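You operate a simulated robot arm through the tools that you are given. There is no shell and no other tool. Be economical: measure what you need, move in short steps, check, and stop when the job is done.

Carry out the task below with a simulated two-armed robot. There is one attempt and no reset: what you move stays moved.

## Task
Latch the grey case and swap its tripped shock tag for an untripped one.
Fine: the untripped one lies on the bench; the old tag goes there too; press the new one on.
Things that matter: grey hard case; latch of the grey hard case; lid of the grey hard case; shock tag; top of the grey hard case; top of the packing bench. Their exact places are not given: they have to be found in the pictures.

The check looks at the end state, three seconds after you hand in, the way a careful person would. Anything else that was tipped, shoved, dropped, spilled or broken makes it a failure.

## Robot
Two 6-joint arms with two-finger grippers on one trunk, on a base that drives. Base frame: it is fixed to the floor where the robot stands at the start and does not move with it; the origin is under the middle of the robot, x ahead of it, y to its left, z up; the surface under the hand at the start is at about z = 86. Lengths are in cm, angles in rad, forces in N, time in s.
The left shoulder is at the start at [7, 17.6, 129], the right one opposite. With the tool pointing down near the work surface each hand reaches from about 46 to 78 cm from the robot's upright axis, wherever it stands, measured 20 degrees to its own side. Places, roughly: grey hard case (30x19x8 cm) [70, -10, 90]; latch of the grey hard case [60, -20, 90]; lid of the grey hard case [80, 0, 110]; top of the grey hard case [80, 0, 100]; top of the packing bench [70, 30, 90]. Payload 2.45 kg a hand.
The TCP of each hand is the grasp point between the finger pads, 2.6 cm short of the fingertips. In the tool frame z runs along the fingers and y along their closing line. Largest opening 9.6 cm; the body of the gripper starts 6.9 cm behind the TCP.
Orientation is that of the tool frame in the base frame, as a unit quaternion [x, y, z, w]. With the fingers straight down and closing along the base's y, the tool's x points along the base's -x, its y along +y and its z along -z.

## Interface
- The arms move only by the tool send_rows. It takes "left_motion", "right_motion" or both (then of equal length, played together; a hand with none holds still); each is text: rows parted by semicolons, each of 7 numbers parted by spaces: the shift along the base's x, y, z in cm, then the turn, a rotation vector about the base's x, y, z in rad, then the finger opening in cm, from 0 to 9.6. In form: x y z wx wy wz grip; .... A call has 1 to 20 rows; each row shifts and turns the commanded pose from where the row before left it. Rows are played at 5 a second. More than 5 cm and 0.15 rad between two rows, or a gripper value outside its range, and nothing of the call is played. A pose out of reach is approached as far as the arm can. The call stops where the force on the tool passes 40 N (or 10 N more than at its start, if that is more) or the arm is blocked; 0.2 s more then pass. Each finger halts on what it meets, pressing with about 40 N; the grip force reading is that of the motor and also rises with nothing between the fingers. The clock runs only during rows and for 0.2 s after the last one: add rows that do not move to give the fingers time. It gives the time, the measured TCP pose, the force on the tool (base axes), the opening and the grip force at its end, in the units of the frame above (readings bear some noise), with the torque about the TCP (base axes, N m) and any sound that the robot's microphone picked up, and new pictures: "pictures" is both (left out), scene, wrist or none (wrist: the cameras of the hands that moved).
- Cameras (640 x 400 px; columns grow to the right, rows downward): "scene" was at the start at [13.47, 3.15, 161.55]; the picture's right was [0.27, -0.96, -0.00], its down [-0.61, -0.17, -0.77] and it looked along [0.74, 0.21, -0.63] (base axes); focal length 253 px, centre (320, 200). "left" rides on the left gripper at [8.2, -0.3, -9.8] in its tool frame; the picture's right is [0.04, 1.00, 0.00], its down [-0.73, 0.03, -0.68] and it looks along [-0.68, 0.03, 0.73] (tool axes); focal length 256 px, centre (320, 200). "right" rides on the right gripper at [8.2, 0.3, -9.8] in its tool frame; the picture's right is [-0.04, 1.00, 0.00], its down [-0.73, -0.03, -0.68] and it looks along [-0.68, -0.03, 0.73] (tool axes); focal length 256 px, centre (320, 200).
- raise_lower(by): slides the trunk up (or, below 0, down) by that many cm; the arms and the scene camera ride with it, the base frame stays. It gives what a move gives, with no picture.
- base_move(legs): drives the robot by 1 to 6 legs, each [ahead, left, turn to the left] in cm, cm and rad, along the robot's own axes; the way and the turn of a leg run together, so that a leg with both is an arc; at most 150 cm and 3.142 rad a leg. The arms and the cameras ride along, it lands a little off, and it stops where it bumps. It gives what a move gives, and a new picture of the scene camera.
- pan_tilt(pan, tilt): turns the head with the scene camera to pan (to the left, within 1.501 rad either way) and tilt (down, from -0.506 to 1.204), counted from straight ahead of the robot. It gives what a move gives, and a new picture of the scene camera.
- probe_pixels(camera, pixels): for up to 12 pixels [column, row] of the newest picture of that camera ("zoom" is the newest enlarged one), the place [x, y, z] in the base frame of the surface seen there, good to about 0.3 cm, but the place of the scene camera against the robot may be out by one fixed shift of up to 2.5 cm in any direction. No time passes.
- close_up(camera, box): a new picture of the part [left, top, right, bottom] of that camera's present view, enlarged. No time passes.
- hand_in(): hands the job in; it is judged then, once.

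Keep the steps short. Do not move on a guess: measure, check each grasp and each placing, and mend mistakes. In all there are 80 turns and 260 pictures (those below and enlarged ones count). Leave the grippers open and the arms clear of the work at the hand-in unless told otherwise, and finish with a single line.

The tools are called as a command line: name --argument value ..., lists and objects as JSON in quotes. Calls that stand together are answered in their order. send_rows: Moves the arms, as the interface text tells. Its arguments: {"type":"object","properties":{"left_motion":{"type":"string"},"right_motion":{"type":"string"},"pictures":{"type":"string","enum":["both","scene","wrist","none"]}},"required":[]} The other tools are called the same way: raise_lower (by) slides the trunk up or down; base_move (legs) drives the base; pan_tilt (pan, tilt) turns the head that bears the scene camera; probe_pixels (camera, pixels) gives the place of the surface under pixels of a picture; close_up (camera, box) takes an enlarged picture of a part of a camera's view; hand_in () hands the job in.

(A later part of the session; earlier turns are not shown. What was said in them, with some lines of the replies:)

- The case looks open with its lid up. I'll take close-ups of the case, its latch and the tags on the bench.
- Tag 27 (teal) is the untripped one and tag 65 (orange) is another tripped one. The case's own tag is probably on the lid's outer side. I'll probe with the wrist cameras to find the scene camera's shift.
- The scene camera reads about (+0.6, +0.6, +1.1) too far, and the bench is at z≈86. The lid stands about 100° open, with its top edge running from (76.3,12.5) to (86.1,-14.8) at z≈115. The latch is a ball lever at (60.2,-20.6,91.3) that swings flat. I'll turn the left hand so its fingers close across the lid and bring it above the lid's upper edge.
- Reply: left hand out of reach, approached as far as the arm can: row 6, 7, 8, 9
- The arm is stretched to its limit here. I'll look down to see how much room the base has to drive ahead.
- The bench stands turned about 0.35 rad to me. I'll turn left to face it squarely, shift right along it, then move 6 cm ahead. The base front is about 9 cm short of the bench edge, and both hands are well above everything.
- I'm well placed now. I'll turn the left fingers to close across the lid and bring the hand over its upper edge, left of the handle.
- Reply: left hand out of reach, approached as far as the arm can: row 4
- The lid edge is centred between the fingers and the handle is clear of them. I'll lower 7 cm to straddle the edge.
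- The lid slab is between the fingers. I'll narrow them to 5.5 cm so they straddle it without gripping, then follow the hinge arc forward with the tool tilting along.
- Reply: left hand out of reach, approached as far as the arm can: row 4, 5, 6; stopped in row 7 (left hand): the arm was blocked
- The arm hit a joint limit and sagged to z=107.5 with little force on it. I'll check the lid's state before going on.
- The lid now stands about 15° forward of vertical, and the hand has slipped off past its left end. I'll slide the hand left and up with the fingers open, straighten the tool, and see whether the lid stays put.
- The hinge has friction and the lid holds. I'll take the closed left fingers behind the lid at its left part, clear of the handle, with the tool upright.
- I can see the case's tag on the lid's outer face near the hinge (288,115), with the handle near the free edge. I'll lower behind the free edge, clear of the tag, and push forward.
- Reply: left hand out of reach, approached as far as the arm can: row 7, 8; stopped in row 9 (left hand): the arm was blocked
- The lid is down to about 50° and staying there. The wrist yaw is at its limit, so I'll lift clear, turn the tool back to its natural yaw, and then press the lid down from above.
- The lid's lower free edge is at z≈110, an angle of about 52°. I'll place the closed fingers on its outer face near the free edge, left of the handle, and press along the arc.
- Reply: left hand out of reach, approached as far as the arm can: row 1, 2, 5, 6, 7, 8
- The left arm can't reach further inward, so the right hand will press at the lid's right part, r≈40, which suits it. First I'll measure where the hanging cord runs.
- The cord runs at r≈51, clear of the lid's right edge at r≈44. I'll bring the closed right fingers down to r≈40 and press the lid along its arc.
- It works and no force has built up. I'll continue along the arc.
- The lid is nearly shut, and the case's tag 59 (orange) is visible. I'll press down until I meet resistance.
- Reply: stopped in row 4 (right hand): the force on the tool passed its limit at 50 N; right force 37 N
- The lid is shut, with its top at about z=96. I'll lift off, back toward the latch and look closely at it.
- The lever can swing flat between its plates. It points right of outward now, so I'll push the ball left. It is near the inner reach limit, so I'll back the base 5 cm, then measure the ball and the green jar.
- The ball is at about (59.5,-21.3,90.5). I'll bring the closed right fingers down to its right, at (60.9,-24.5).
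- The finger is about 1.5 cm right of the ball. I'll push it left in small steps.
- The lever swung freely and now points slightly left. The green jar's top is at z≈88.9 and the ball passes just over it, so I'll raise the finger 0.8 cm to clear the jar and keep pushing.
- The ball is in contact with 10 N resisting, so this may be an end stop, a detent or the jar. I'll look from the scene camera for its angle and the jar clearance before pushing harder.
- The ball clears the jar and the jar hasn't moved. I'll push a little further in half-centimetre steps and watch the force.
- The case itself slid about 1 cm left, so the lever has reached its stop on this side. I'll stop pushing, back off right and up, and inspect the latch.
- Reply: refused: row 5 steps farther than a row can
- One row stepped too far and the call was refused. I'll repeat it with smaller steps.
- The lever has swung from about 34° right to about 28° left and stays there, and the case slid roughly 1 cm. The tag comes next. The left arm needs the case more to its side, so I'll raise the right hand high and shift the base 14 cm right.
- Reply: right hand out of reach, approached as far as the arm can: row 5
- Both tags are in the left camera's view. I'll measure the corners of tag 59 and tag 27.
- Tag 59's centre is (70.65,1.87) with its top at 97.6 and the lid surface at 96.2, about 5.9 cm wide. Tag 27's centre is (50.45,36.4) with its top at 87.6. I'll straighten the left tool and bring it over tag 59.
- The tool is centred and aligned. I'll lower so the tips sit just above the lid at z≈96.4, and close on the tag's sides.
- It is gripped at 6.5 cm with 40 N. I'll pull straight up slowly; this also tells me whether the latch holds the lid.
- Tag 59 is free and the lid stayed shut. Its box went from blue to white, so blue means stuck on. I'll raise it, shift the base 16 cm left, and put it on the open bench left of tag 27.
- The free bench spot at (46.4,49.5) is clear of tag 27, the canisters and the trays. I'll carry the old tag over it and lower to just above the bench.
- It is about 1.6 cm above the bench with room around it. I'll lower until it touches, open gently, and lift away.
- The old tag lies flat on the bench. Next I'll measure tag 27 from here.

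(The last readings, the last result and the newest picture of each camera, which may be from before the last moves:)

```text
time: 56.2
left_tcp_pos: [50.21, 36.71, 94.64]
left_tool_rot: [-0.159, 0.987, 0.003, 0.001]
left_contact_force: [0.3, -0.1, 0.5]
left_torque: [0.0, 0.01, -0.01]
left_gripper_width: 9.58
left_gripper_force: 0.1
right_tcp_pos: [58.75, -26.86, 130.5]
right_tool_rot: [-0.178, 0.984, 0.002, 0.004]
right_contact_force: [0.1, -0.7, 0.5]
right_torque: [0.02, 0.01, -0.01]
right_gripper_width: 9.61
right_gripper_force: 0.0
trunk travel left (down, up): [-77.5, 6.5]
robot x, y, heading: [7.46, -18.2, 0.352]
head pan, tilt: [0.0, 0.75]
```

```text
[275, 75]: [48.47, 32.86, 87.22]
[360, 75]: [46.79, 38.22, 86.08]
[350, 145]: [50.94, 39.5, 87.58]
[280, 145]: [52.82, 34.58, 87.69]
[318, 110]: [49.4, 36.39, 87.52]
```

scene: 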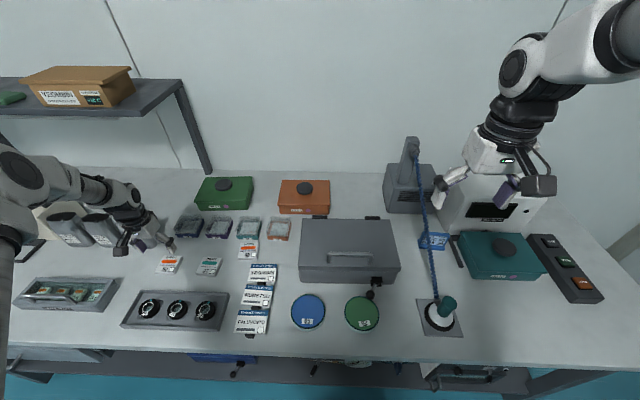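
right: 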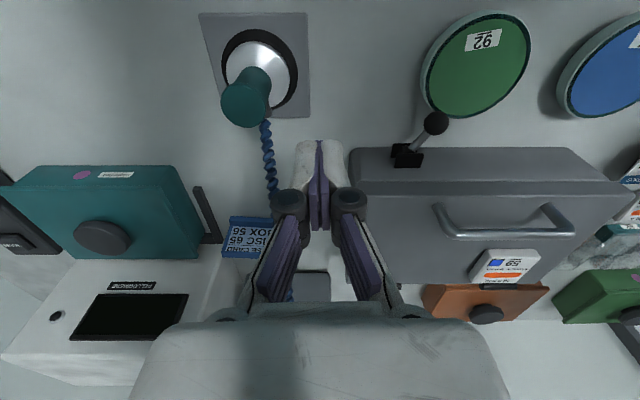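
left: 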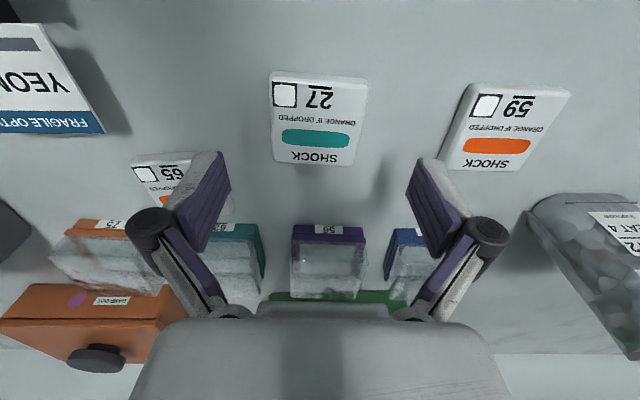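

The tool is centred on tag 27. I'll lower 5.2 cm and grip.

send_rows --left_motion "0 0 -2 0 0 0 9.6; 0 0 -2 0 0 0 9.6; 0 0 -1.2 0 0 0 9.6; 0 0 0 0 0 0 6; 0 0 0 0 0 0 4.5; 0 0 0 0 0 0 4.5; 0 0 0 0 0 0 4.5" --pictures "wrist"

send_rows --left_motion "0 0 1 0 0 0 4.5; 0 0 3 0 0 0 4.5; 0 0 4 0 0 0 4.5; 0 0 4 0 0 0 4.5; 0 0 4 0 0 0 4.5; 0 0 4 0 0 0 4.5; 0 0 3 0 0 0 4.5; 0 0 0 0 0 0 4.5"

```text
time: 57.3
left_tcp_pos: [50.18, 36.8, 90.09]
left_tool_rot: [-0.158, 0.987, 0.005, 0.007]
left_contact_force: [-10.7, -1.9, 32.9]
left_torque: [-0.08, 0.42, -0.03]
left_gripper_width: 0.61
left_gripper_force: 27.7
right_tcp_pos: [58.46, -26.92, 130.45]
right_tool_rot: [-0.178, 0.984, 0.002, 0.006]
right_contact_force: [-0.1, 0.1, -0.4]
right_torque: [0.0, -0.02, 0.03]
right_gripper_width: 9.6
right_gripper_force: 0.1
trunk travel left (down, up): [-77.5, 6.5]
robot x, y, heading: [7.74, -18.21, 0.358]
head pan, tilt: [0.0, 0.75]
stopped in row 5 (left hand): the force on the tool passed its limit at 45 N (the readings are from after the stop); the commanded pose is now the measured one
```

left: 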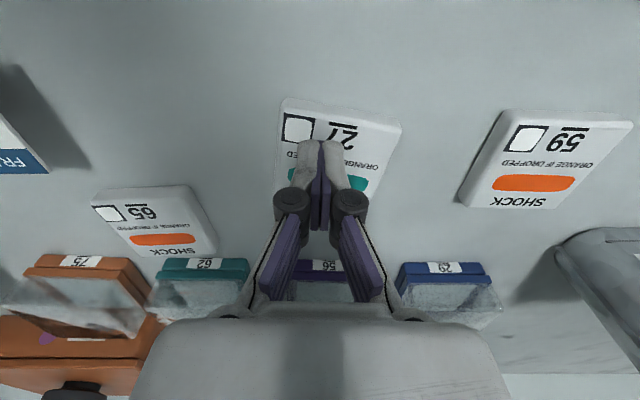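

```text
time: 59.1
left_tcp_pos: [50.41, 36.88, 112.56]
left_tool_rot: [-0.16, 0.987, 0.004, 0.005]
left_contact_force: [0.1, -0.1, 0.2]
left_torque: [-0.01, 0.01, 0.03]
left_gripper_width: 4.49
left_gripper_force: 0.1
right_tcp_pos: [58.78, -26.54, 130.41]
right_tool_rot: [-0.178, 0.984, 0.001, 0.003]
right_contact_force: [-0.6, 0.3, 0.4]
right_torque: [-0.02, -0.01, 0.0]
right_gripper_width: 9.61
right_gripper_force: 0.1
trunk travel left (down, up): [-77.5, 6.5]
robot x, y, heading: [7.78, -18.92, 0.357]
head pan, tilt: [0.0, 0.75]
```

scene: 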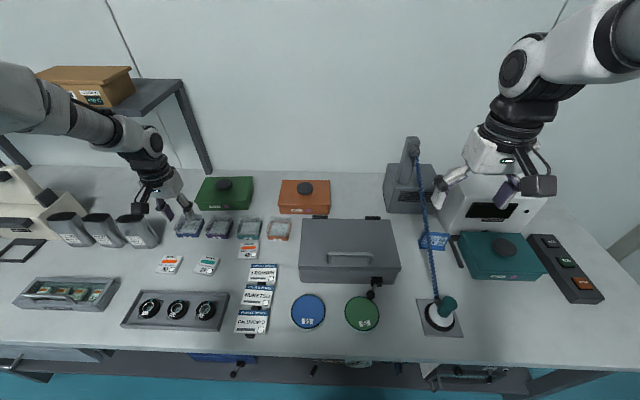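
left: 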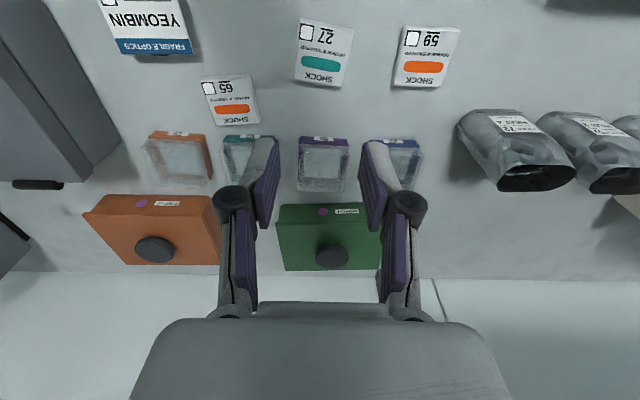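

The fingers were slightly too high and closed over tag 27. It is still on the bench, only turned a little. I'll re-measure it.

probe_pixels --camera "left" --pixels '[[303, 25], [350, 29], [344, 81], [299, 74], [325, 50]]'

close_up --camera "left" --box '[260, 0, 400, 100]'

```text
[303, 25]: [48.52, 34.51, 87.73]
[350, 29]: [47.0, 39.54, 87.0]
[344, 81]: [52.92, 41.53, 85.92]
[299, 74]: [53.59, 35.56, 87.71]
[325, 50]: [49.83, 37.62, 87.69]
```

```text
4.00 times, centred on (330, 50) of left
```

zoom: 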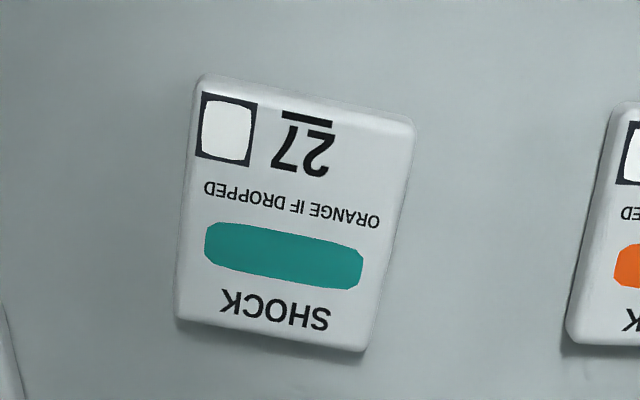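

probe_pixels --camera "zoom" --pixels '[[208, 95], [400, 128], [355, 335], [188, 308], [285, 215]]'

```text
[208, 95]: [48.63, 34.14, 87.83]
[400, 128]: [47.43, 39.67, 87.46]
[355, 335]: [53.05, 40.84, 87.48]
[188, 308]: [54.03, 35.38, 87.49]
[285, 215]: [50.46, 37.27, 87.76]
```

Tag 27 is now centred at (50.8,37.5) with yaw 0.205. I'll turn the tool by -0.11, go down fully open to z≈89.1, settle, then check before closing.

send_rows --left_motion "0.2 0.3 -4 0 0 -0.113 9.6; 0.18 0.33 -4 0 0 0 9.6; 0 0 -4 0 0 0 9.6; 0 0 -4 0 0 0 9.6; 0 0 -3 0 0 0 9.6; 0 0 -2.5 0 0 0 9.6; 0 0 -1.5 0 0 0 9.6; 0 0 -0.4 0 0 0 9.6; 0 0 0 0 0 0 9.6; 0 0 0 0 0 0 9.6" --pictures "wrist"

```text
time: 61.3
left_tcp_pos: [50.83, 37.54, 89.2]
left_tool_rot: [-0.104, 0.995, 0.003, 0.006]
left_contact_force: [0.6, -0.6, -0.4]
left_torque: [-0.01, 0.03, 0.01]
left_gripper_width: 9.59
left_gripper_force: 0.0
right_tcp_pos: [58.81, -26.64, 130.38]
right_tool_rot: [-0.178, 0.984, 0.002, 0.003]
right_contact_force: [0.4, 0.0, -0.6]
right_torque: [0.02, 0.01, 0.02]
right_gripper_width: 9.61
right_gripper_force: 0.0
trunk travel left (down, up): [-77.5, 6.5]
robot x, y, heading: [7.78, -18.06, 0.354]
head pan, tilt: [0.0, 0.75]
```

left: 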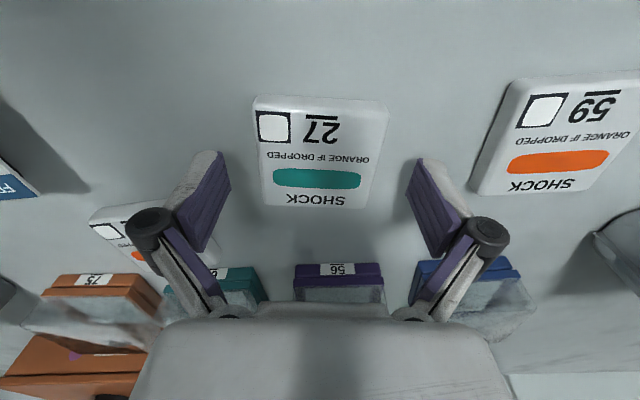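

The tool is aligned with the tips at z≈86.6, below the tag's top. I'll close in stages.

send_rows --left_motion "0 0 -0.1 0 0 0 8; 0 0 0 0 0 0 7; 0 0 0 0 0 0 6; 0 0 0 0 0 0 5; 0 0 0 0 0 0 4.5; 0 0 0 0 0 0 4.5" --pictures "wrist"

```text
time: 62.7
left_tcp_pos: [50.83, 37.59, 89.02]
left_tool_rot: [-0.104, 0.995, 0.003, 0.007]
left_contact_force: [2.2, 0.8, 2.1]
left_torque: [-0.03, 0.02, -0.04]
left_gripper_width: 6.52
left_gripper_force: 39.7
right_tcp_pos: [58.77, -26.53, 130.49]
right_tool_rot: [-0.178, 0.984, 0.002, 0.004]
right_contact_force: [0.0, 0.2, 0.7]
right_torque: [0.0, 0.02, 0.0]
right_gripper_width: 9.59
right_gripper_force: 0.0
trunk travel left (down, up): [-77.5, 6.5]
robot x, y, heading: [8.08, -18.52, 0.354]
head pan, tilt: [0.0, 0.75]
```

left: 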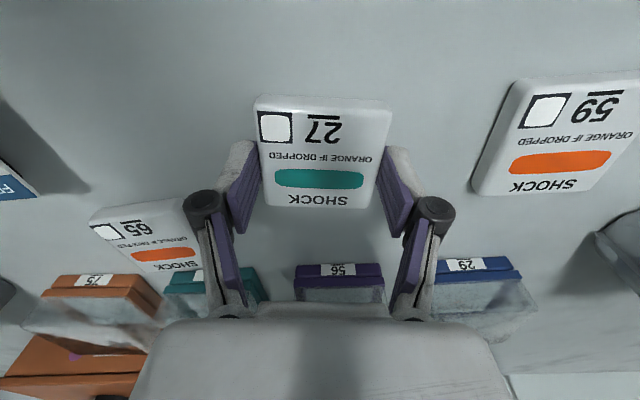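

Tag 27 is gripped at 6.5 cm. I'll lift it straight up and shift the base back right by 16 cm.

send_rows --left_motion "0 0 1 0 0 0 4.5; 0 0 3 0 0 0 4.5; 0 0 4 0 0 0 4.5; 0 0 4 0 0 0 4.5; 0 0 4 0 0 0 4.5; 0 0 4 0 0 0 4.5; 0 0 4 0 0 0.113 4.5; 0 0 0 0 0 0 4.5" --pictures "wrist"

base_move --legs '[[0, -16, 0]]'

send_rows --left_motion "2.5 -3.5 0 0 0 0 4.5; 2.5 -3.5 0 0 0 0 4.5; 2.5 -3.5 0 0 0 0 4.5; 0 0 0 0 0 0 4.5"

```text
time: 64.5
left_tcp_pos: [50.71, 37.53, 113.07]
left_tool_rot: [-0.159, 0.987, 0.002, 0.004]
left_contact_force: [1.2, -0.5, 0.6]
left_torque: [0.01, 0.02, 0.02]
left_gripper_width: 6.5
left_gripper_force: 40.2
right_tcp_pos: [58.76, -26.5, 130.46]
right_tool_rot: [-0.178, 0.984, 0.0, 0.003]
right_contact_force: [0.5, 0.7, -1.0]
right_torque: [-0.02, 0.02, -0.01]
right_gripper_width: 9.62
right_gripper_force: 0.1
trunk travel left (down, up): [-77.5, 6.5]
robot x, y, heading: [7.46, -18.43, 0.356]
head pan, tilt: [0.0, 0.75]
```

left: 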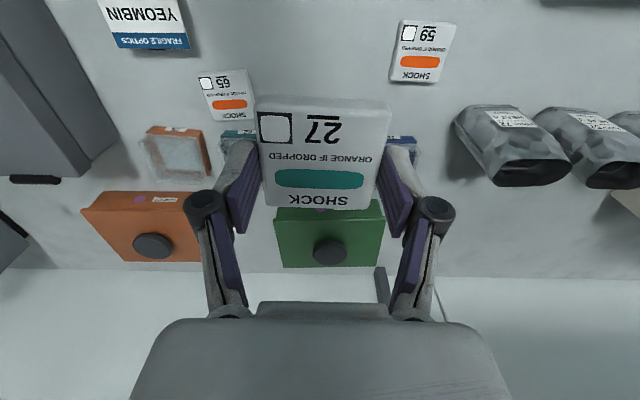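

```text
time: 65.9
left_tcp_pos: [56.12, 23.04, 112.89]
left_tool_rot: [-0.159, 0.987, 0.002, 0.006]
left_contact_force: [0.1, 0.0, -0.6]
left_torque: [-0.04, 0.0, -0.02]
left_gripper_width: 6.52
left_gripper_force: 39.6
right_tcp_pos: [64.08, -40.97, 130.56]
right_tool_rot: [-0.178, 0.984, -0.001, 0.004]
right_contact_force: [0.4, 0.2, 0.6]
right_torque: [-0.05, 0.02, 0.03]
right_gripper_width: 9.58
right_gripper_force: 0.0
trunk travel left (down, up): [-77.5, 6.5]
robot x, y, heading: [13.44, -33.16, 0.359]
head pan, tilt: [0.0, 0.75]
```

scene: 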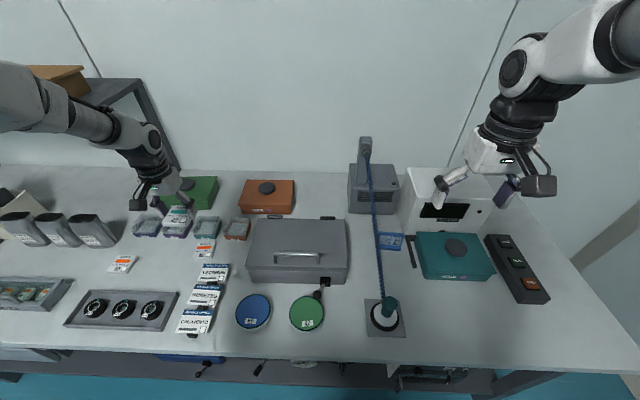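

```text
time: 66.9
left_tcp_pos: [63.74, 12.29, 113.21]
left_tool_rot: [-0.161, 0.987, 0.003, 0.005]
left_contact_force: [1.0, -0.2, -1.0]
left_torque: [0.02, -0.02, -0.01]
left_gripper_width: 6.47
left_gripper_force: 39.9
right_tcp_pos: [64.19, -41.17, 130.44]
right_tool_rot: [-0.178, 0.984, 0.001, 0.004]
right_contact_force: [0.1, -0.2, 0.6]
right_torque: [-0.02, -0.01, 0.01]
right_gripper_width: 9.62
right_gripper_force: 0.0
trunk travel left (down, up): [-77.5, 6.5]
robot x, y, heading: [13.13, -32.79, 0.359]
head pan, tilt: [0.0, 0.75]
```

scene: 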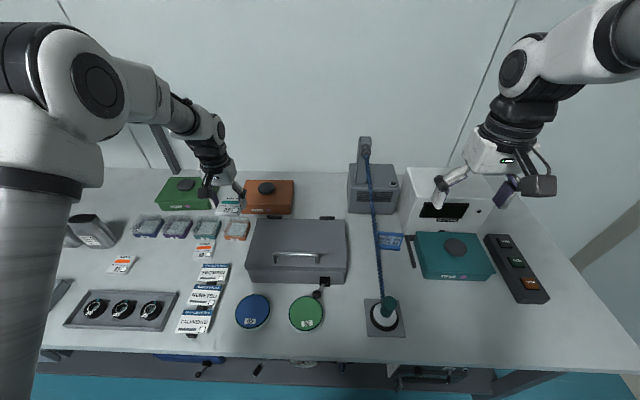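
left: 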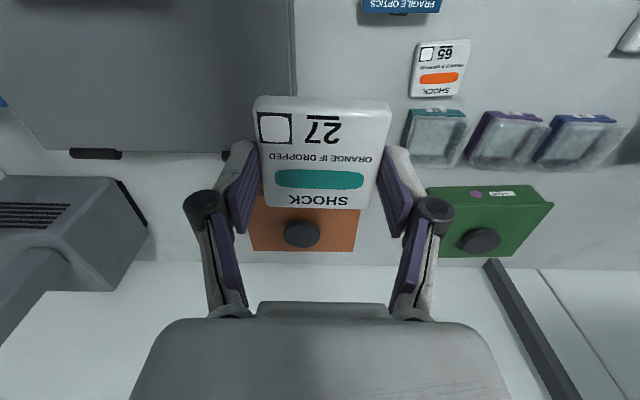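

I'll move over the old tag's place at (70.75,1.95) and lower to about 1 cm above the lid.

send_rows --left_motion "1.75 -2.6 0 0 0 0 4.5; 1.75 -2.6 0 0 0 0 4.5; 1.75 -2.6 0 0 0 0 4.5; 1.75 -2.55 0 0 0 0 4.5; 0 0 -4 0 0 0 4.5; 0 0 -4 0 0 0 4.5; 0 0 -3 0 0 0 4.5; 0 0 -1.7 0 0 0 4.5; 0 0 0 0 0 0 4.5; 0 0 0 0 0 0 4.5"

```text
time: 69.1
left_tcp_pos: [70.83, 2.04, 100.31]
left_tool_rot: [-0.16, 0.987, 0.004, 0.006]
left_contact_force: [0.1, 0.3, -0.7]
left_torque: [-0.02, -0.03, 0.01]
left_gripper_width: 6.5
left_gripper_force: 40.2
right_tcp_pos: [64.32, -41.24, 130.32]
right_tool_rot: [-0.177, 0.984, 0.001, 0.003]
right_contact_force: [-0.2, -0.9, 0.5]
right_torque: [0.03, 0.01, -0.02]
right_gripper_width: 9.6
right_gripper_force: 0.0
trunk travel left (down, up): [-77.5, 6.5]
robot x, y, heading: [12.95, -32.78, 0.36]
head pan, tilt: [0.0, 0.75]
```

scene: 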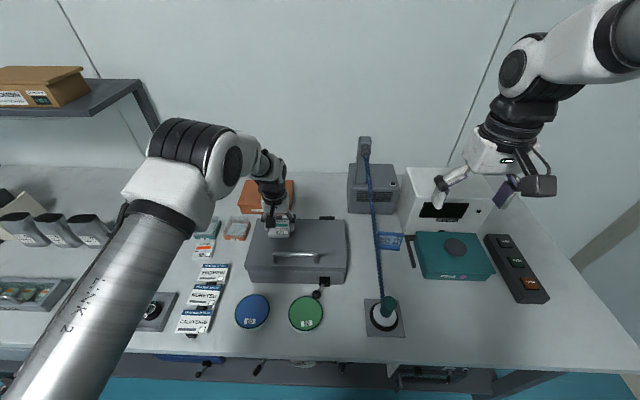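
left: 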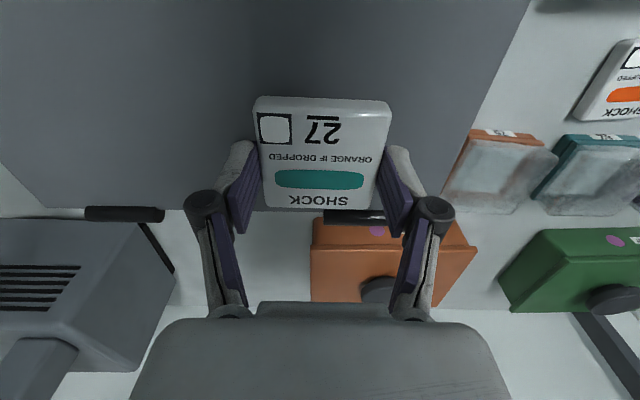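

I'll lower in small steps until it touches and presses lightly.

send_rows --left_motion "0 0 -0.5 0 0 0 4.5; 0 0 -0.4 0 0 0 4.5; 0 0 -0.3 0 0 0 4.5; 0 0 -0.3 0 0 0 4.5; 0 0 -0.3 0 0 0 4.5; 0 0 0 0 0 0 4.5" --pictures "wrist"

```text
time: 70.5
left_tcp_pos: [70.66, 1.88, 98.84]
left_tool_rot: [-0.16, 0.987, 0.004, 0.008]
left_contact_force: [8.0, 5.2, 30.2]
left_torque: [0.18, -0.18, -0.05]
left_gripper_width: 6.55
left_gripper_force: 39.7
right_tcp_pos: [64.0, -41.4, 130.45]
right_tool_rot: [-0.178, 0.984, 0.002, 0.005]
right_contact_force: [0.5, -0.3, -0.4]
right_torque: [0.0, 0.0, 0.06]
right_gripper_width: 9.59
right_gripper_force: 0.0
trunk travel left (down, up): [-77.5, 6.5]
robot x, y, heading: [13.76, -33.07, 0.352]
head pan, tilt: [0.0, 0.75]
```

left: 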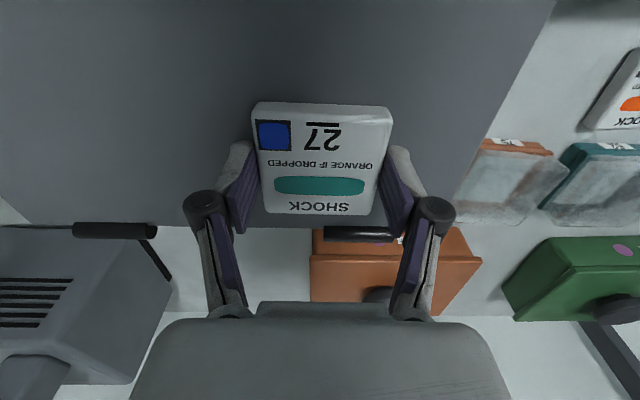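

The box turned blue, so tag 27 is stuck on. I'll ease the press, open, and lift off.

send_rows --left_motion "0 0 0.3 0 0 0 4.5; 0 0 0 0 0 0 7.5; 0 0 0 0 0 0 9; 0 0 2 0 0 0 9; 0 0 3 0 0 0 9.6; 0 0 3 0 0 0 9.6; 0 0 0 0 0 0 9.6"

close_up --camera "scene" --box '[230, 205, 360, 310]'

```text
time: 72.1
left_tcp_pos: [70.61, 2.12, 106.88]
left_tool_rot: [-0.16, 0.987, 0.004, 0.005]
left_contact_force: [-0.5, -0.5, -0.2]
left_torque: [0.02, 0.05, 0.02]
left_gripper_width: 9.58
left_gripper_force: 0.2
right_tcp_pos: [64.32, -41.12, 130.36]
right_tool_rot: [-0.178, 0.984, 0.0, 0.003]
right_contact_force: [0.6, 0.1, -0.4]
right_torque: [-0.01, -0.02, -0.02]
right_gripper_width: 9.59
right_gripper_force: 0.1
trunk travel left (down, up): [-77.5, 6.5]
robot x, y, heading: [13.16, -33.23, 0.352]
head pan, tilt: [0.0, 0.75]
```

scene: 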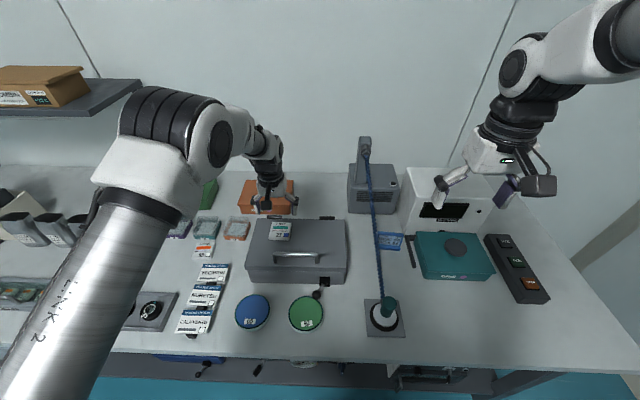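
left: 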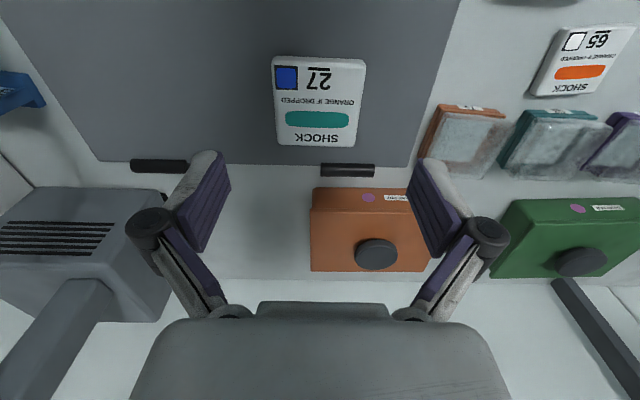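

```text
3.81 times, centred on (295, 258) of scene
```

zoom: 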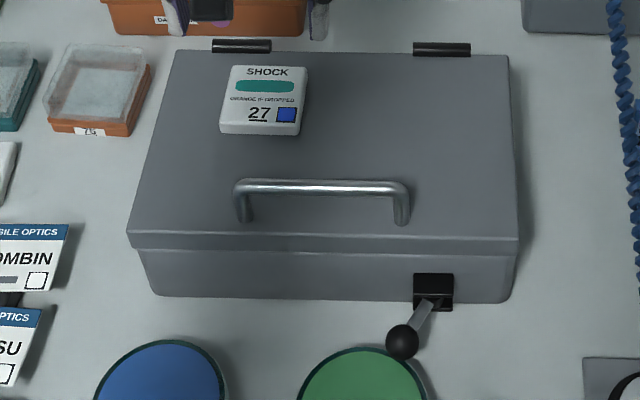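

The new tag reads 27 with the blue box and sits flat. Next I'll check the latch by looking at it closely.

close_up --camera "scene" --box '[300, 260, 345, 305]'

probe_pixels --camera "scene" --pixels '[[317, 295], [324, 280], [323, 287], [298, 254], [276, 253], [320, 253], [248, 270], [345, 270]]'

```text
8.89 times, centred on (322, 282) of scene
```

zoom: 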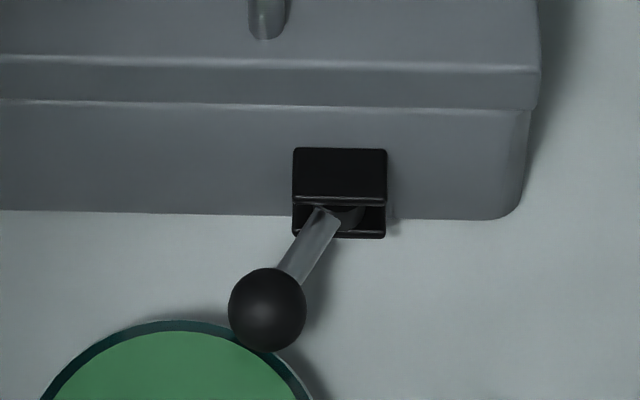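

```text
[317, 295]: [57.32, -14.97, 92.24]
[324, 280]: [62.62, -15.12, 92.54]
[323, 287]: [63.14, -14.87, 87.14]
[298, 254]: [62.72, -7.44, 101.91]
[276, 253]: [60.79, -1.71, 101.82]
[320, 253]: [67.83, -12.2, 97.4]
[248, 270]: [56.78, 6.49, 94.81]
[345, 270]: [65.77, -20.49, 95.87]
```

The lever sits at its far stop, but I can't see the catch. I'll verify with a gentle lift on the handle. For that the left hand must close across the handle bar, so I'll raise it and shift the base 14 cm right for wrist room.

send_rows --left_motion "0 0 4 0 0 0 9.6; 0 0 4 0 0 0 9.6; 0 0 0 0 0 0 9.6" --pictures "none"

base_move --legs '[[0, -14, 0]]'

send_rows --left_motion "-2.4 2.3 0 0 0 -0.143 9.6; -2.4 2.3 0 0 0 -0.143 9.6; -2.4 2.3 0 0 0 -0.143 9.6; -2 2 0 0 0 -0.143 9.6; 0 0 0 0 0 -0.143 9.6; 0 0 0 0 0 -0.143 9.6; 0 0 0 0 0 -0.143 9.6; 0 0 0 0 0 -0.143 9.6; 0 0 0 0 0 -0.143 9.6; 0 0 0 0 0 -0.143 9.6; 0 0 0 0 0 -0.143 9.6; 0 0 0 0 0 0 9.6"

```text
time: 72.9
left_tcp_pos: [70.54, 2.16, 114.76]
left_tool_rot: [-0.16, 0.987, 0.003, 0.005]
left_contact_force: [-0.1, 0.1, 0.1]
left_torque: [-0.03, -0.01, -0.01]
left_gripper_width: 9.6
left_gripper_force: 0.0
right_tcp_pos: [64.33, -41.14, 130.29]
right_tool_rot: [-0.178, 0.984, 0.0, 0.004]
right_contact_force: [0.6, 0.4, 0.5]
right_torque: [0.0, 0.02, -0.01]
right_gripper_width: 9.59
right_gripper_force: 0.0
trunk travel left (down, up): [-77.5, 6.5]
robot x, y, heading: [13.38, -32.88, 0.359]
head pan, tilt: [0.0, 0.75]
```

```text
time: 74.2
left_tcp_pos: [75.13, -10.51, 114.73]
left_tool_rot: [-0.161, 0.987, 0.003, 0.005]
left_contact_force: [-0.1, -0.1, 0.5]
left_torque: [-0.02, -0.01, -0.02]
left_gripper_width: 9.59
left_gripper_force: 0.2
right_tcp_pos: [69.11, -53.9, 130.41]
right_tool_rot: [-0.179, 0.984, -0.001, 0.003]
right_contact_force: [-0.7, 0.1, -0.1]
right_torque: [-0.02, 0.03, -0.04]
right_gripper_width: 9.6
right_gripper_force: 0.0
trunk travel left (down, up): [-77.5, 6.5]
robot x, y, heading: [18.12, -45.59, 0.359]
head pan, tilt: [0.0, 0.75]
```

scene: 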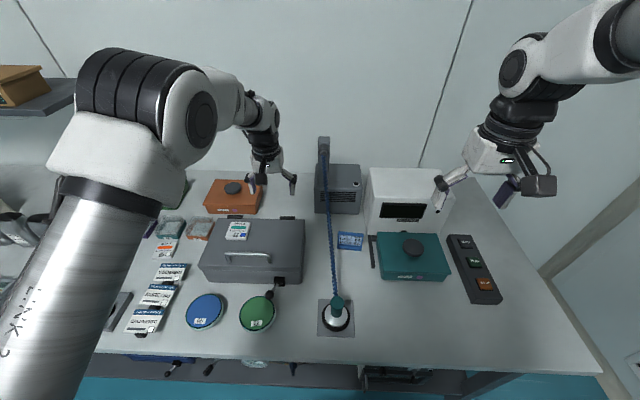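

```text
time: 76.8
left_tcp_pos: [66.14, -1.85, 114.85]
left_tool_rot: [0.585, 0.811, -0.002, 0.007]
left_contact_force: [-0.7, -0.7, 0.6]
left_torque: [0.0, -0.03, -0.01]
left_gripper_width: 9.63
left_gripper_force: 0.0
right_tcp_pos: [69.15, -54.05, 130.38]
right_tool_rot: [-0.179, 0.984, 0.001, 0.005]
right_contact_force: [-0.1, -0.2, -0.3]
right_torque: [-0.02, 0.0, 0.0]
right_gripper_width: 9.6
right_gripper_force: 0.0
trunk travel left (down, up): [-77.5, 6.5]
robot x, y, heading: [18.08, -46.2, 0.36]
head pan, tilt: [0.0, 0.75]
```

scene: 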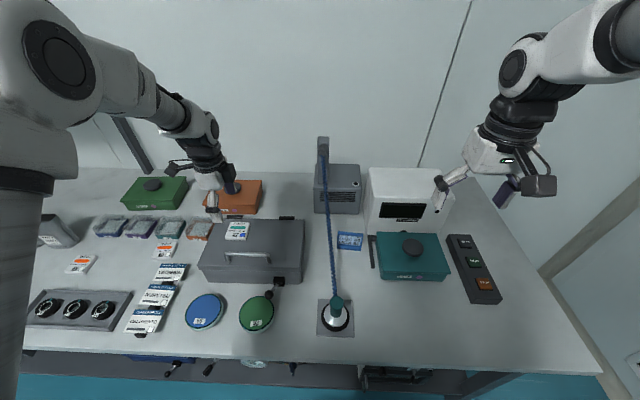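
left: 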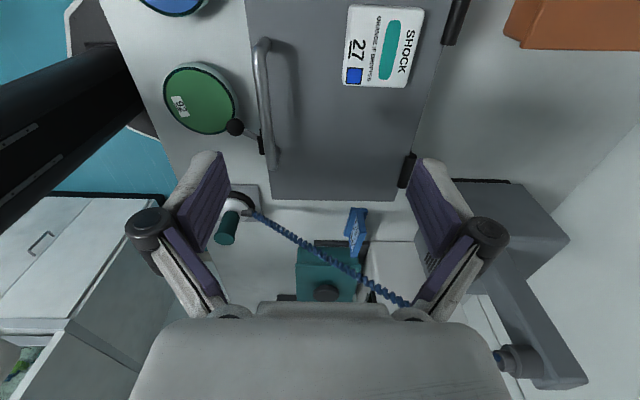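

probe_pixels --camera "left" --pixels '[[262, 46], [261, 80], [263, 110], [268, 140], [272, 163], [310, 110], [235, 126], [261, 143]]'

```text
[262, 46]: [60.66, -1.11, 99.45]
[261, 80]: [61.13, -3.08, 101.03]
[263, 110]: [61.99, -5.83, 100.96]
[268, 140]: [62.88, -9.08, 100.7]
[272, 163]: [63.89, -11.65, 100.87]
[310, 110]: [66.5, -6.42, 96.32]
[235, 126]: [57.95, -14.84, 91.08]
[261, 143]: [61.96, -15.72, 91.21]
```

The handle bar's middle is at (62.2,-6.2) with its top at z≈101. I'll move above it and lower to straddle it without touching the lid.

send_rows --left_motion "-1.95 -2.2 0 0 0 0 6; -1.95 -2.15 0 0 0 0 6; 0 0 -4 0 0 0 6; 0 0 -4 0 0 0 6; 0 0 -3.5 0 0 0 6; 0 0 -2.7 0 0 0 6; 0 0 0 0 0 0 6; 0 0 0 0 0 0 6" --pictures "wrist"

```text
time: 78.7
left_tcp_pos: [62.11, -5.92, 100.71]
left_tool_rot: [0.585, 0.811, -0.001, 0.006]
left_contact_force: [0.7, -0.1, 0.5]
left_torque: [-0.02, -0.05, 0.05]
left_gripper_width: 6.01
left_gripper_force: 0.1
right_tcp_pos: [69.01, -54.08, 130.5]
right_tool_rot: [-0.179, 0.984, 0.001, 0.004]
right_contact_force: [0.3, -1.5, 0.0]
right_torque: [0.02, -0.01, -0.03]
right_gripper_width: 9.61
right_gripper_force: 0.0
trunk travel left (down, up): [-77.5, 6.5]
robot x, y, heading: [18.19, -45.92, 0.362]
head pan, tilt: [0.0, 0.75]
```

left: 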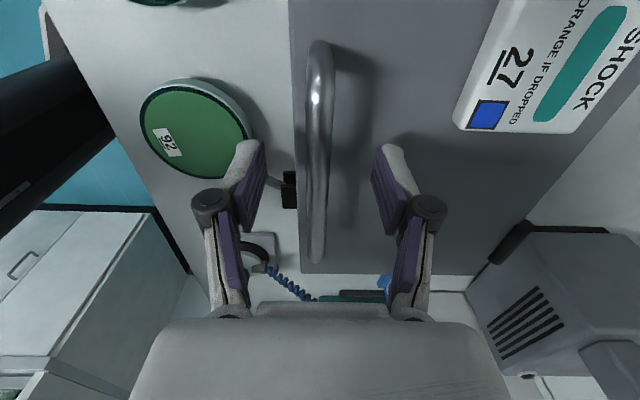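

The bar is centred between the fingers. I'll close on it and lift very gently by about 0.8 cm to feel whether the lid is held.

send_rows --left_motion "0 0 0 0 0 0 3; 0 0 0 0 0 0 0.5; 0 0 0 0 0 0 0.5; 0 0 0.2 0 0 0 0.5; 0 0 0.3 0 0 0 0.5; 0 0 0.3 0 0 0 0.5; 0 0 0 0 0 0 0.5"

close_up --camera "scene" --box '[180, 200, 320, 310]'

```text
time: 80.2
left_tcp_pos: [62.17, -5.9, 101.27]
left_tool_rot: [0.585, 0.811, -0.002, 0.006]
left_contact_force: [-3.2, 2.5, -0.3]
left_torque: [0.01, 0.11, 0.48]
left_gripper_width: 1.05
left_gripper_force: 37.5
right_tcp_pos: [69.27, -53.85, 130.41]
right_tool_rot: [-0.178, 0.984, 0.001, 0.004]
right_contact_force: [-0.1, -0.4, 0.4]
right_torque: [0.01, -0.03, -0.03]
right_gripper_width: 9.64
right_gripper_force: 0.1
trunk travel left (down, up): [-77.5, 6.5]
robot x, y, heading: [17.88, -45.91, 0.355]
head pan, tilt: [0.0, 0.75]
```

scene: 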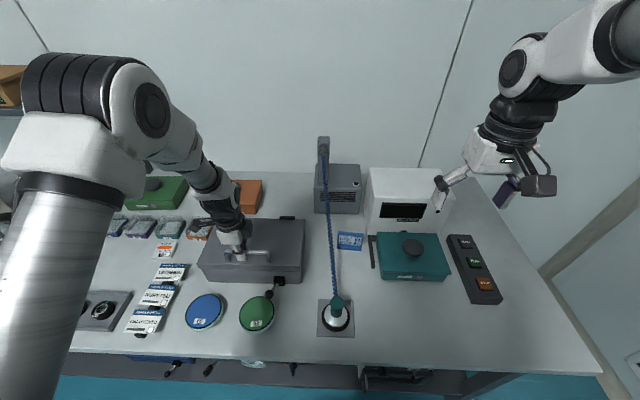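
left: 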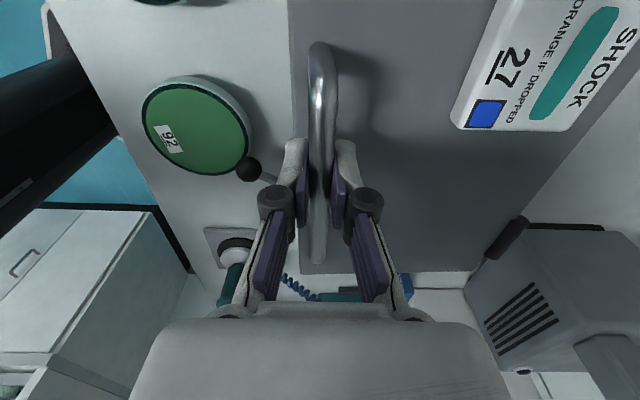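

```text
3.64 times, centred on (250, 255) of scene
```

zoom: 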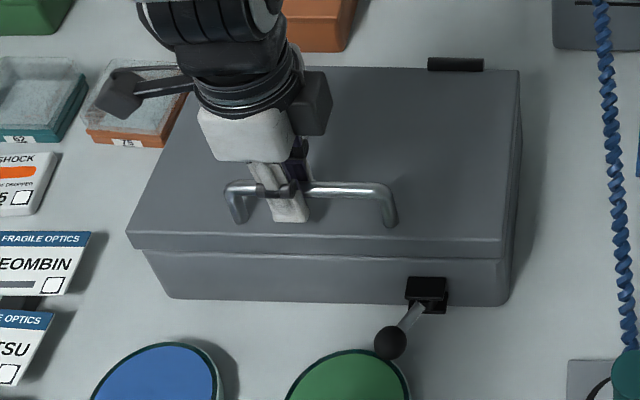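

The hand rose about 0.6 cm with no vertical load, so it either slipped on the bar or the lid came up freely. I'll lift 1.2 cm more and look.

send_rows --left_motion "0 0 0.4 0 0 0 0.5; 0 0 0.4 0 0 0 0.5; 0 0 0.4 0 0 0 0.5; 0 0 0 0 0 0 0.5"

close_up --camera "scene" --box '[180, 200, 320, 310]'

probe_pixels --camera "scene" --pixels '[[270, 264], [300, 250], [230, 264], [262, 250], [290, 225]]'

```text
time: 81.2
left_tcp_pos: [62.31, -5.94, 102.52]
left_tool_rot: [0.585, 0.811, -0.003, 0.006]
left_contact_force: [2.5, 0.8, -18.8]
left_torque: [-0.06, -0.05, 0.17]
left_gripper_width: 1.07
left_gripper_force: 37.5
right_tcp_pos: [69.32, -53.93, 130.3]
right_tool_rot: [-0.179, 0.984, 0.001, 0.003]
right_contact_force: [-0.7, 0.1, 0.1]
right_torque: [-0.01, 0.0, 0.02]
right_gripper_width: 9.59
right_gripper_force: 0.1
trunk travel left (down, up): [-77.5, 6.5]
robot x, y, heading: [18.32, -46.08, 0.358]
head pan, tilt: [0.0, 0.75]
```

scene: 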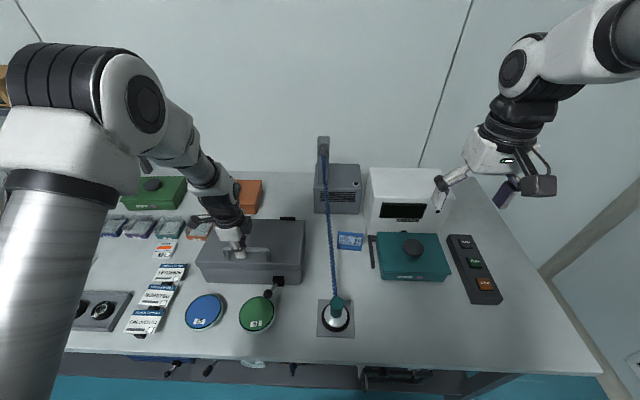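
left: 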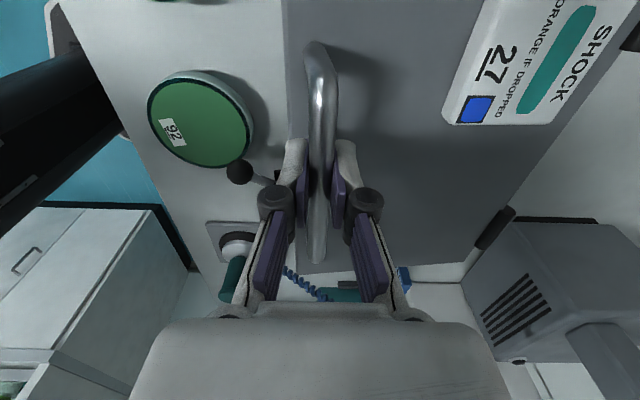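

```text
3.64 times, centred on (250, 255) of scene
```

zoom: 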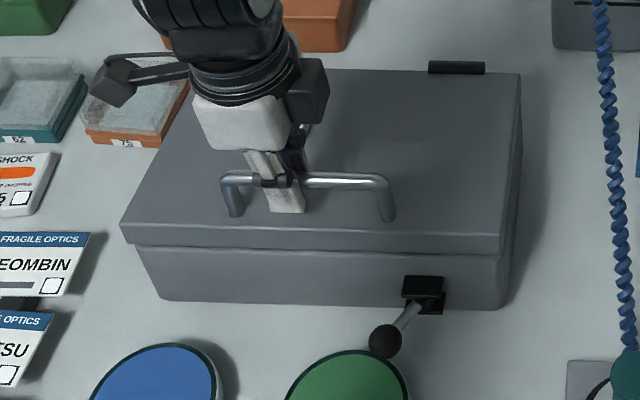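

```text
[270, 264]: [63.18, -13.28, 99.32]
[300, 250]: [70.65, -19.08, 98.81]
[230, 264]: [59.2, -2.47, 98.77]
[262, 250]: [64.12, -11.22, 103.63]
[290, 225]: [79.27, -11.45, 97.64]
```

There is an 18.8 N load and no gap between lid and body. The case front comes up as one piece, so the lid is latched. I'll lower it straight back down and release the handle.

send_rows --left_motion "0 0 -0.4 0 0 0 0.5; 0 0 -0.4 0 0 0 0.5; 0 0 -0.4 0 0 0 0.5; 0 0 -0.3 0 0 0 0.5; 0 0 -0.2 0 0 0 0.5; 0 0 0 0 0 0 0.5" --pictures "none"

send_rows --left_motion "0 0 0 0 0 0 3; 0 0 0 0 0 0 6; 0 0 0 0 0 0 6; 0 0 3 0 0 0 6; 0 0 4 0 0 0 6; 0 0 4 0 0 0 9.6; 0 0 4 0 0 0 9.6; 0 0 0 0 0 0 9.6"

close_up --camera "scene" --box '[150, 200, 320, 330]'

```text
time: 82.7
left_tcp_pos: [62.01, -6.1, 100.9]
left_tool_rot: [0.585, 0.811, -0.001, 0.007]
left_contact_force: [-1.7, -1.0, -0.5]
left_torque: [0.06, -0.04, 0.0]
left_gripper_width: 1.08
left_gripper_force: 37.9
right_tcp_pos: [69.01, -54.06, 130.46]
right_tool_rot: [-0.178, 0.984, 0.001, 0.004]
right_contact_force: [-0.1, 0.2, 0.2]
right_torque: [0.01, 0.02, 0.02]
right_gripper_width: 9.59
right_gripper_force: 0.0
trunk travel left (down, up): [-77.5, 6.5]
robot x, y, heading: [18.16, -46.0, 0.355]
head pan, tilt: [0.0, 0.75]
```

```text
time: 84.5
left_tcp_pos: [61.85, -5.93, 116.08]
left_tool_rot: [0.585, 0.811, -0.002, 0.007]
left_contact_force: [0.5, 0.5, -0.3]
left_torque: [0.01, -0.01, 0.01]
left_gripper_width: 9.59
left_gripper_force: 0.1
right_tcp_pos: [69.04, -54.05, 130.34]
right_tool_rot: [-0.178, 0.984, 0.001, 0.005]
right_contact_force: [0.2, 0.5, 0.1]
right_torque: [-0.01, 0.01, 0.03]
right_gripper_width: 9.59
right_gripper_force: 0.0
trunk travel left (down, up): [-77.5, 6.5]
robot x, y, heading: [18.11, -45.67, 0.362]
head pan, tilt: [0.0, 0.75]
```

scene: 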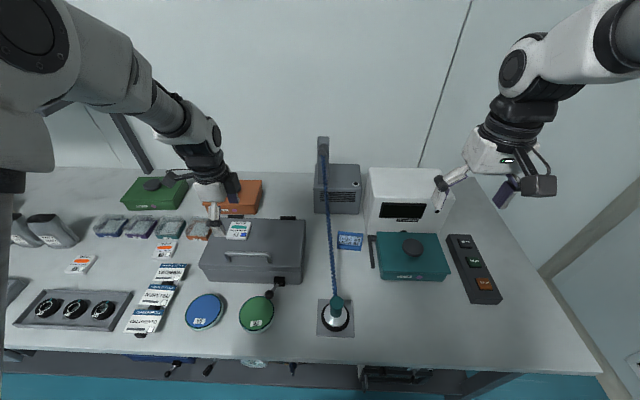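
left: 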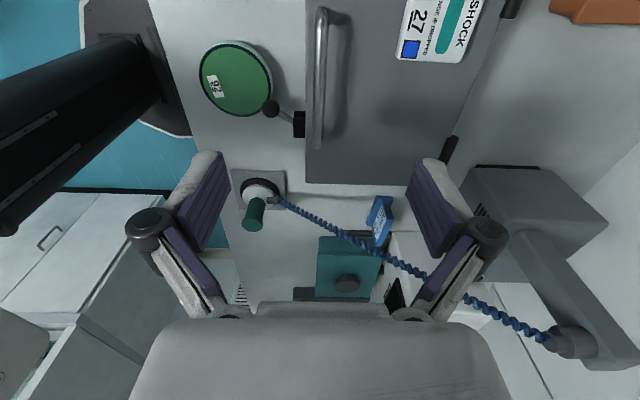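

```text
3.08 times, centred on (235, 265) of scene
```

zoom: 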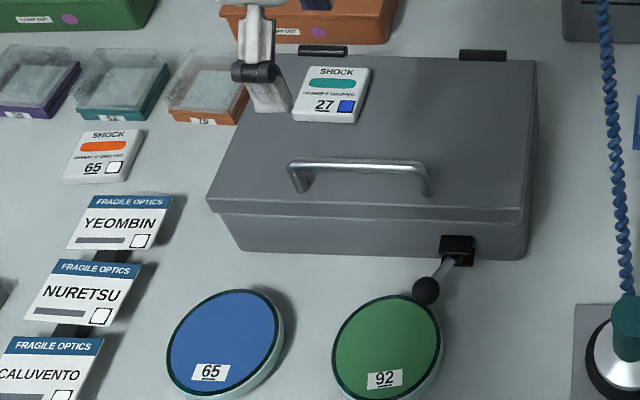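

The case is flat, shut and latched. Tag 27 is stuck on with its blue box, and old tag 59 is on the bench. I'll move the left hand further clear.

send_rows --left_motion "0 0 4 0 0 0 9.6; -1 1 4 0 0 0 9.6; -1 1 2 0 0 0 9.6; 0 0 0 0 0 0 9.6" --pictures "scene"

```text
time: 85.5
left_tcp_pos: [60.05, -3.84, 126.15]
left_tool_rot: [0.585, 0.811, -0.002, 0.006]
left_contact_force: [0.0, 0.0, -0.4]
left_torque: [0.0, -0.01, 0.01]
left_gripper_width: 9.6
left_gripper_force: 0.2
right_tcp_pos: [69.16, -54.06, 130.37]
right_tool_rot: [-0.179, 0.984, 0.001, 0.004]
right_contact_force: [-1.1, 0.5, -0.2]
right_torque: [0.01, 0.03, 0.01]
right_gripper_width: 9.59
right_gripper_force: 0.0
trunk travel left (down, up): [-77.5, 6.5]
robot x, y, heading: [18.04, -45.93, 0.36]
head pan, tilt: [0.0, 0.75]
```

scene: 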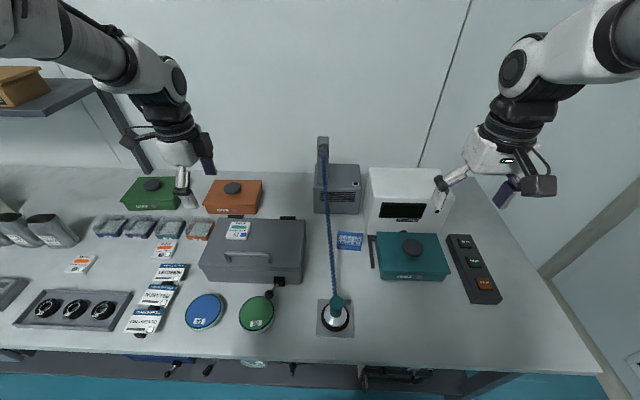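

Everything is in place and both arms are clear with the grippers open, so I'm handing in.

hand_in

```text
The job is handed in.
```

The grey case is shut and latched, untripped tag 27 is pressed onto its lid, and tripped tag 59 lies on the bench; the case slid about 1 cm left when I pushed the latch.
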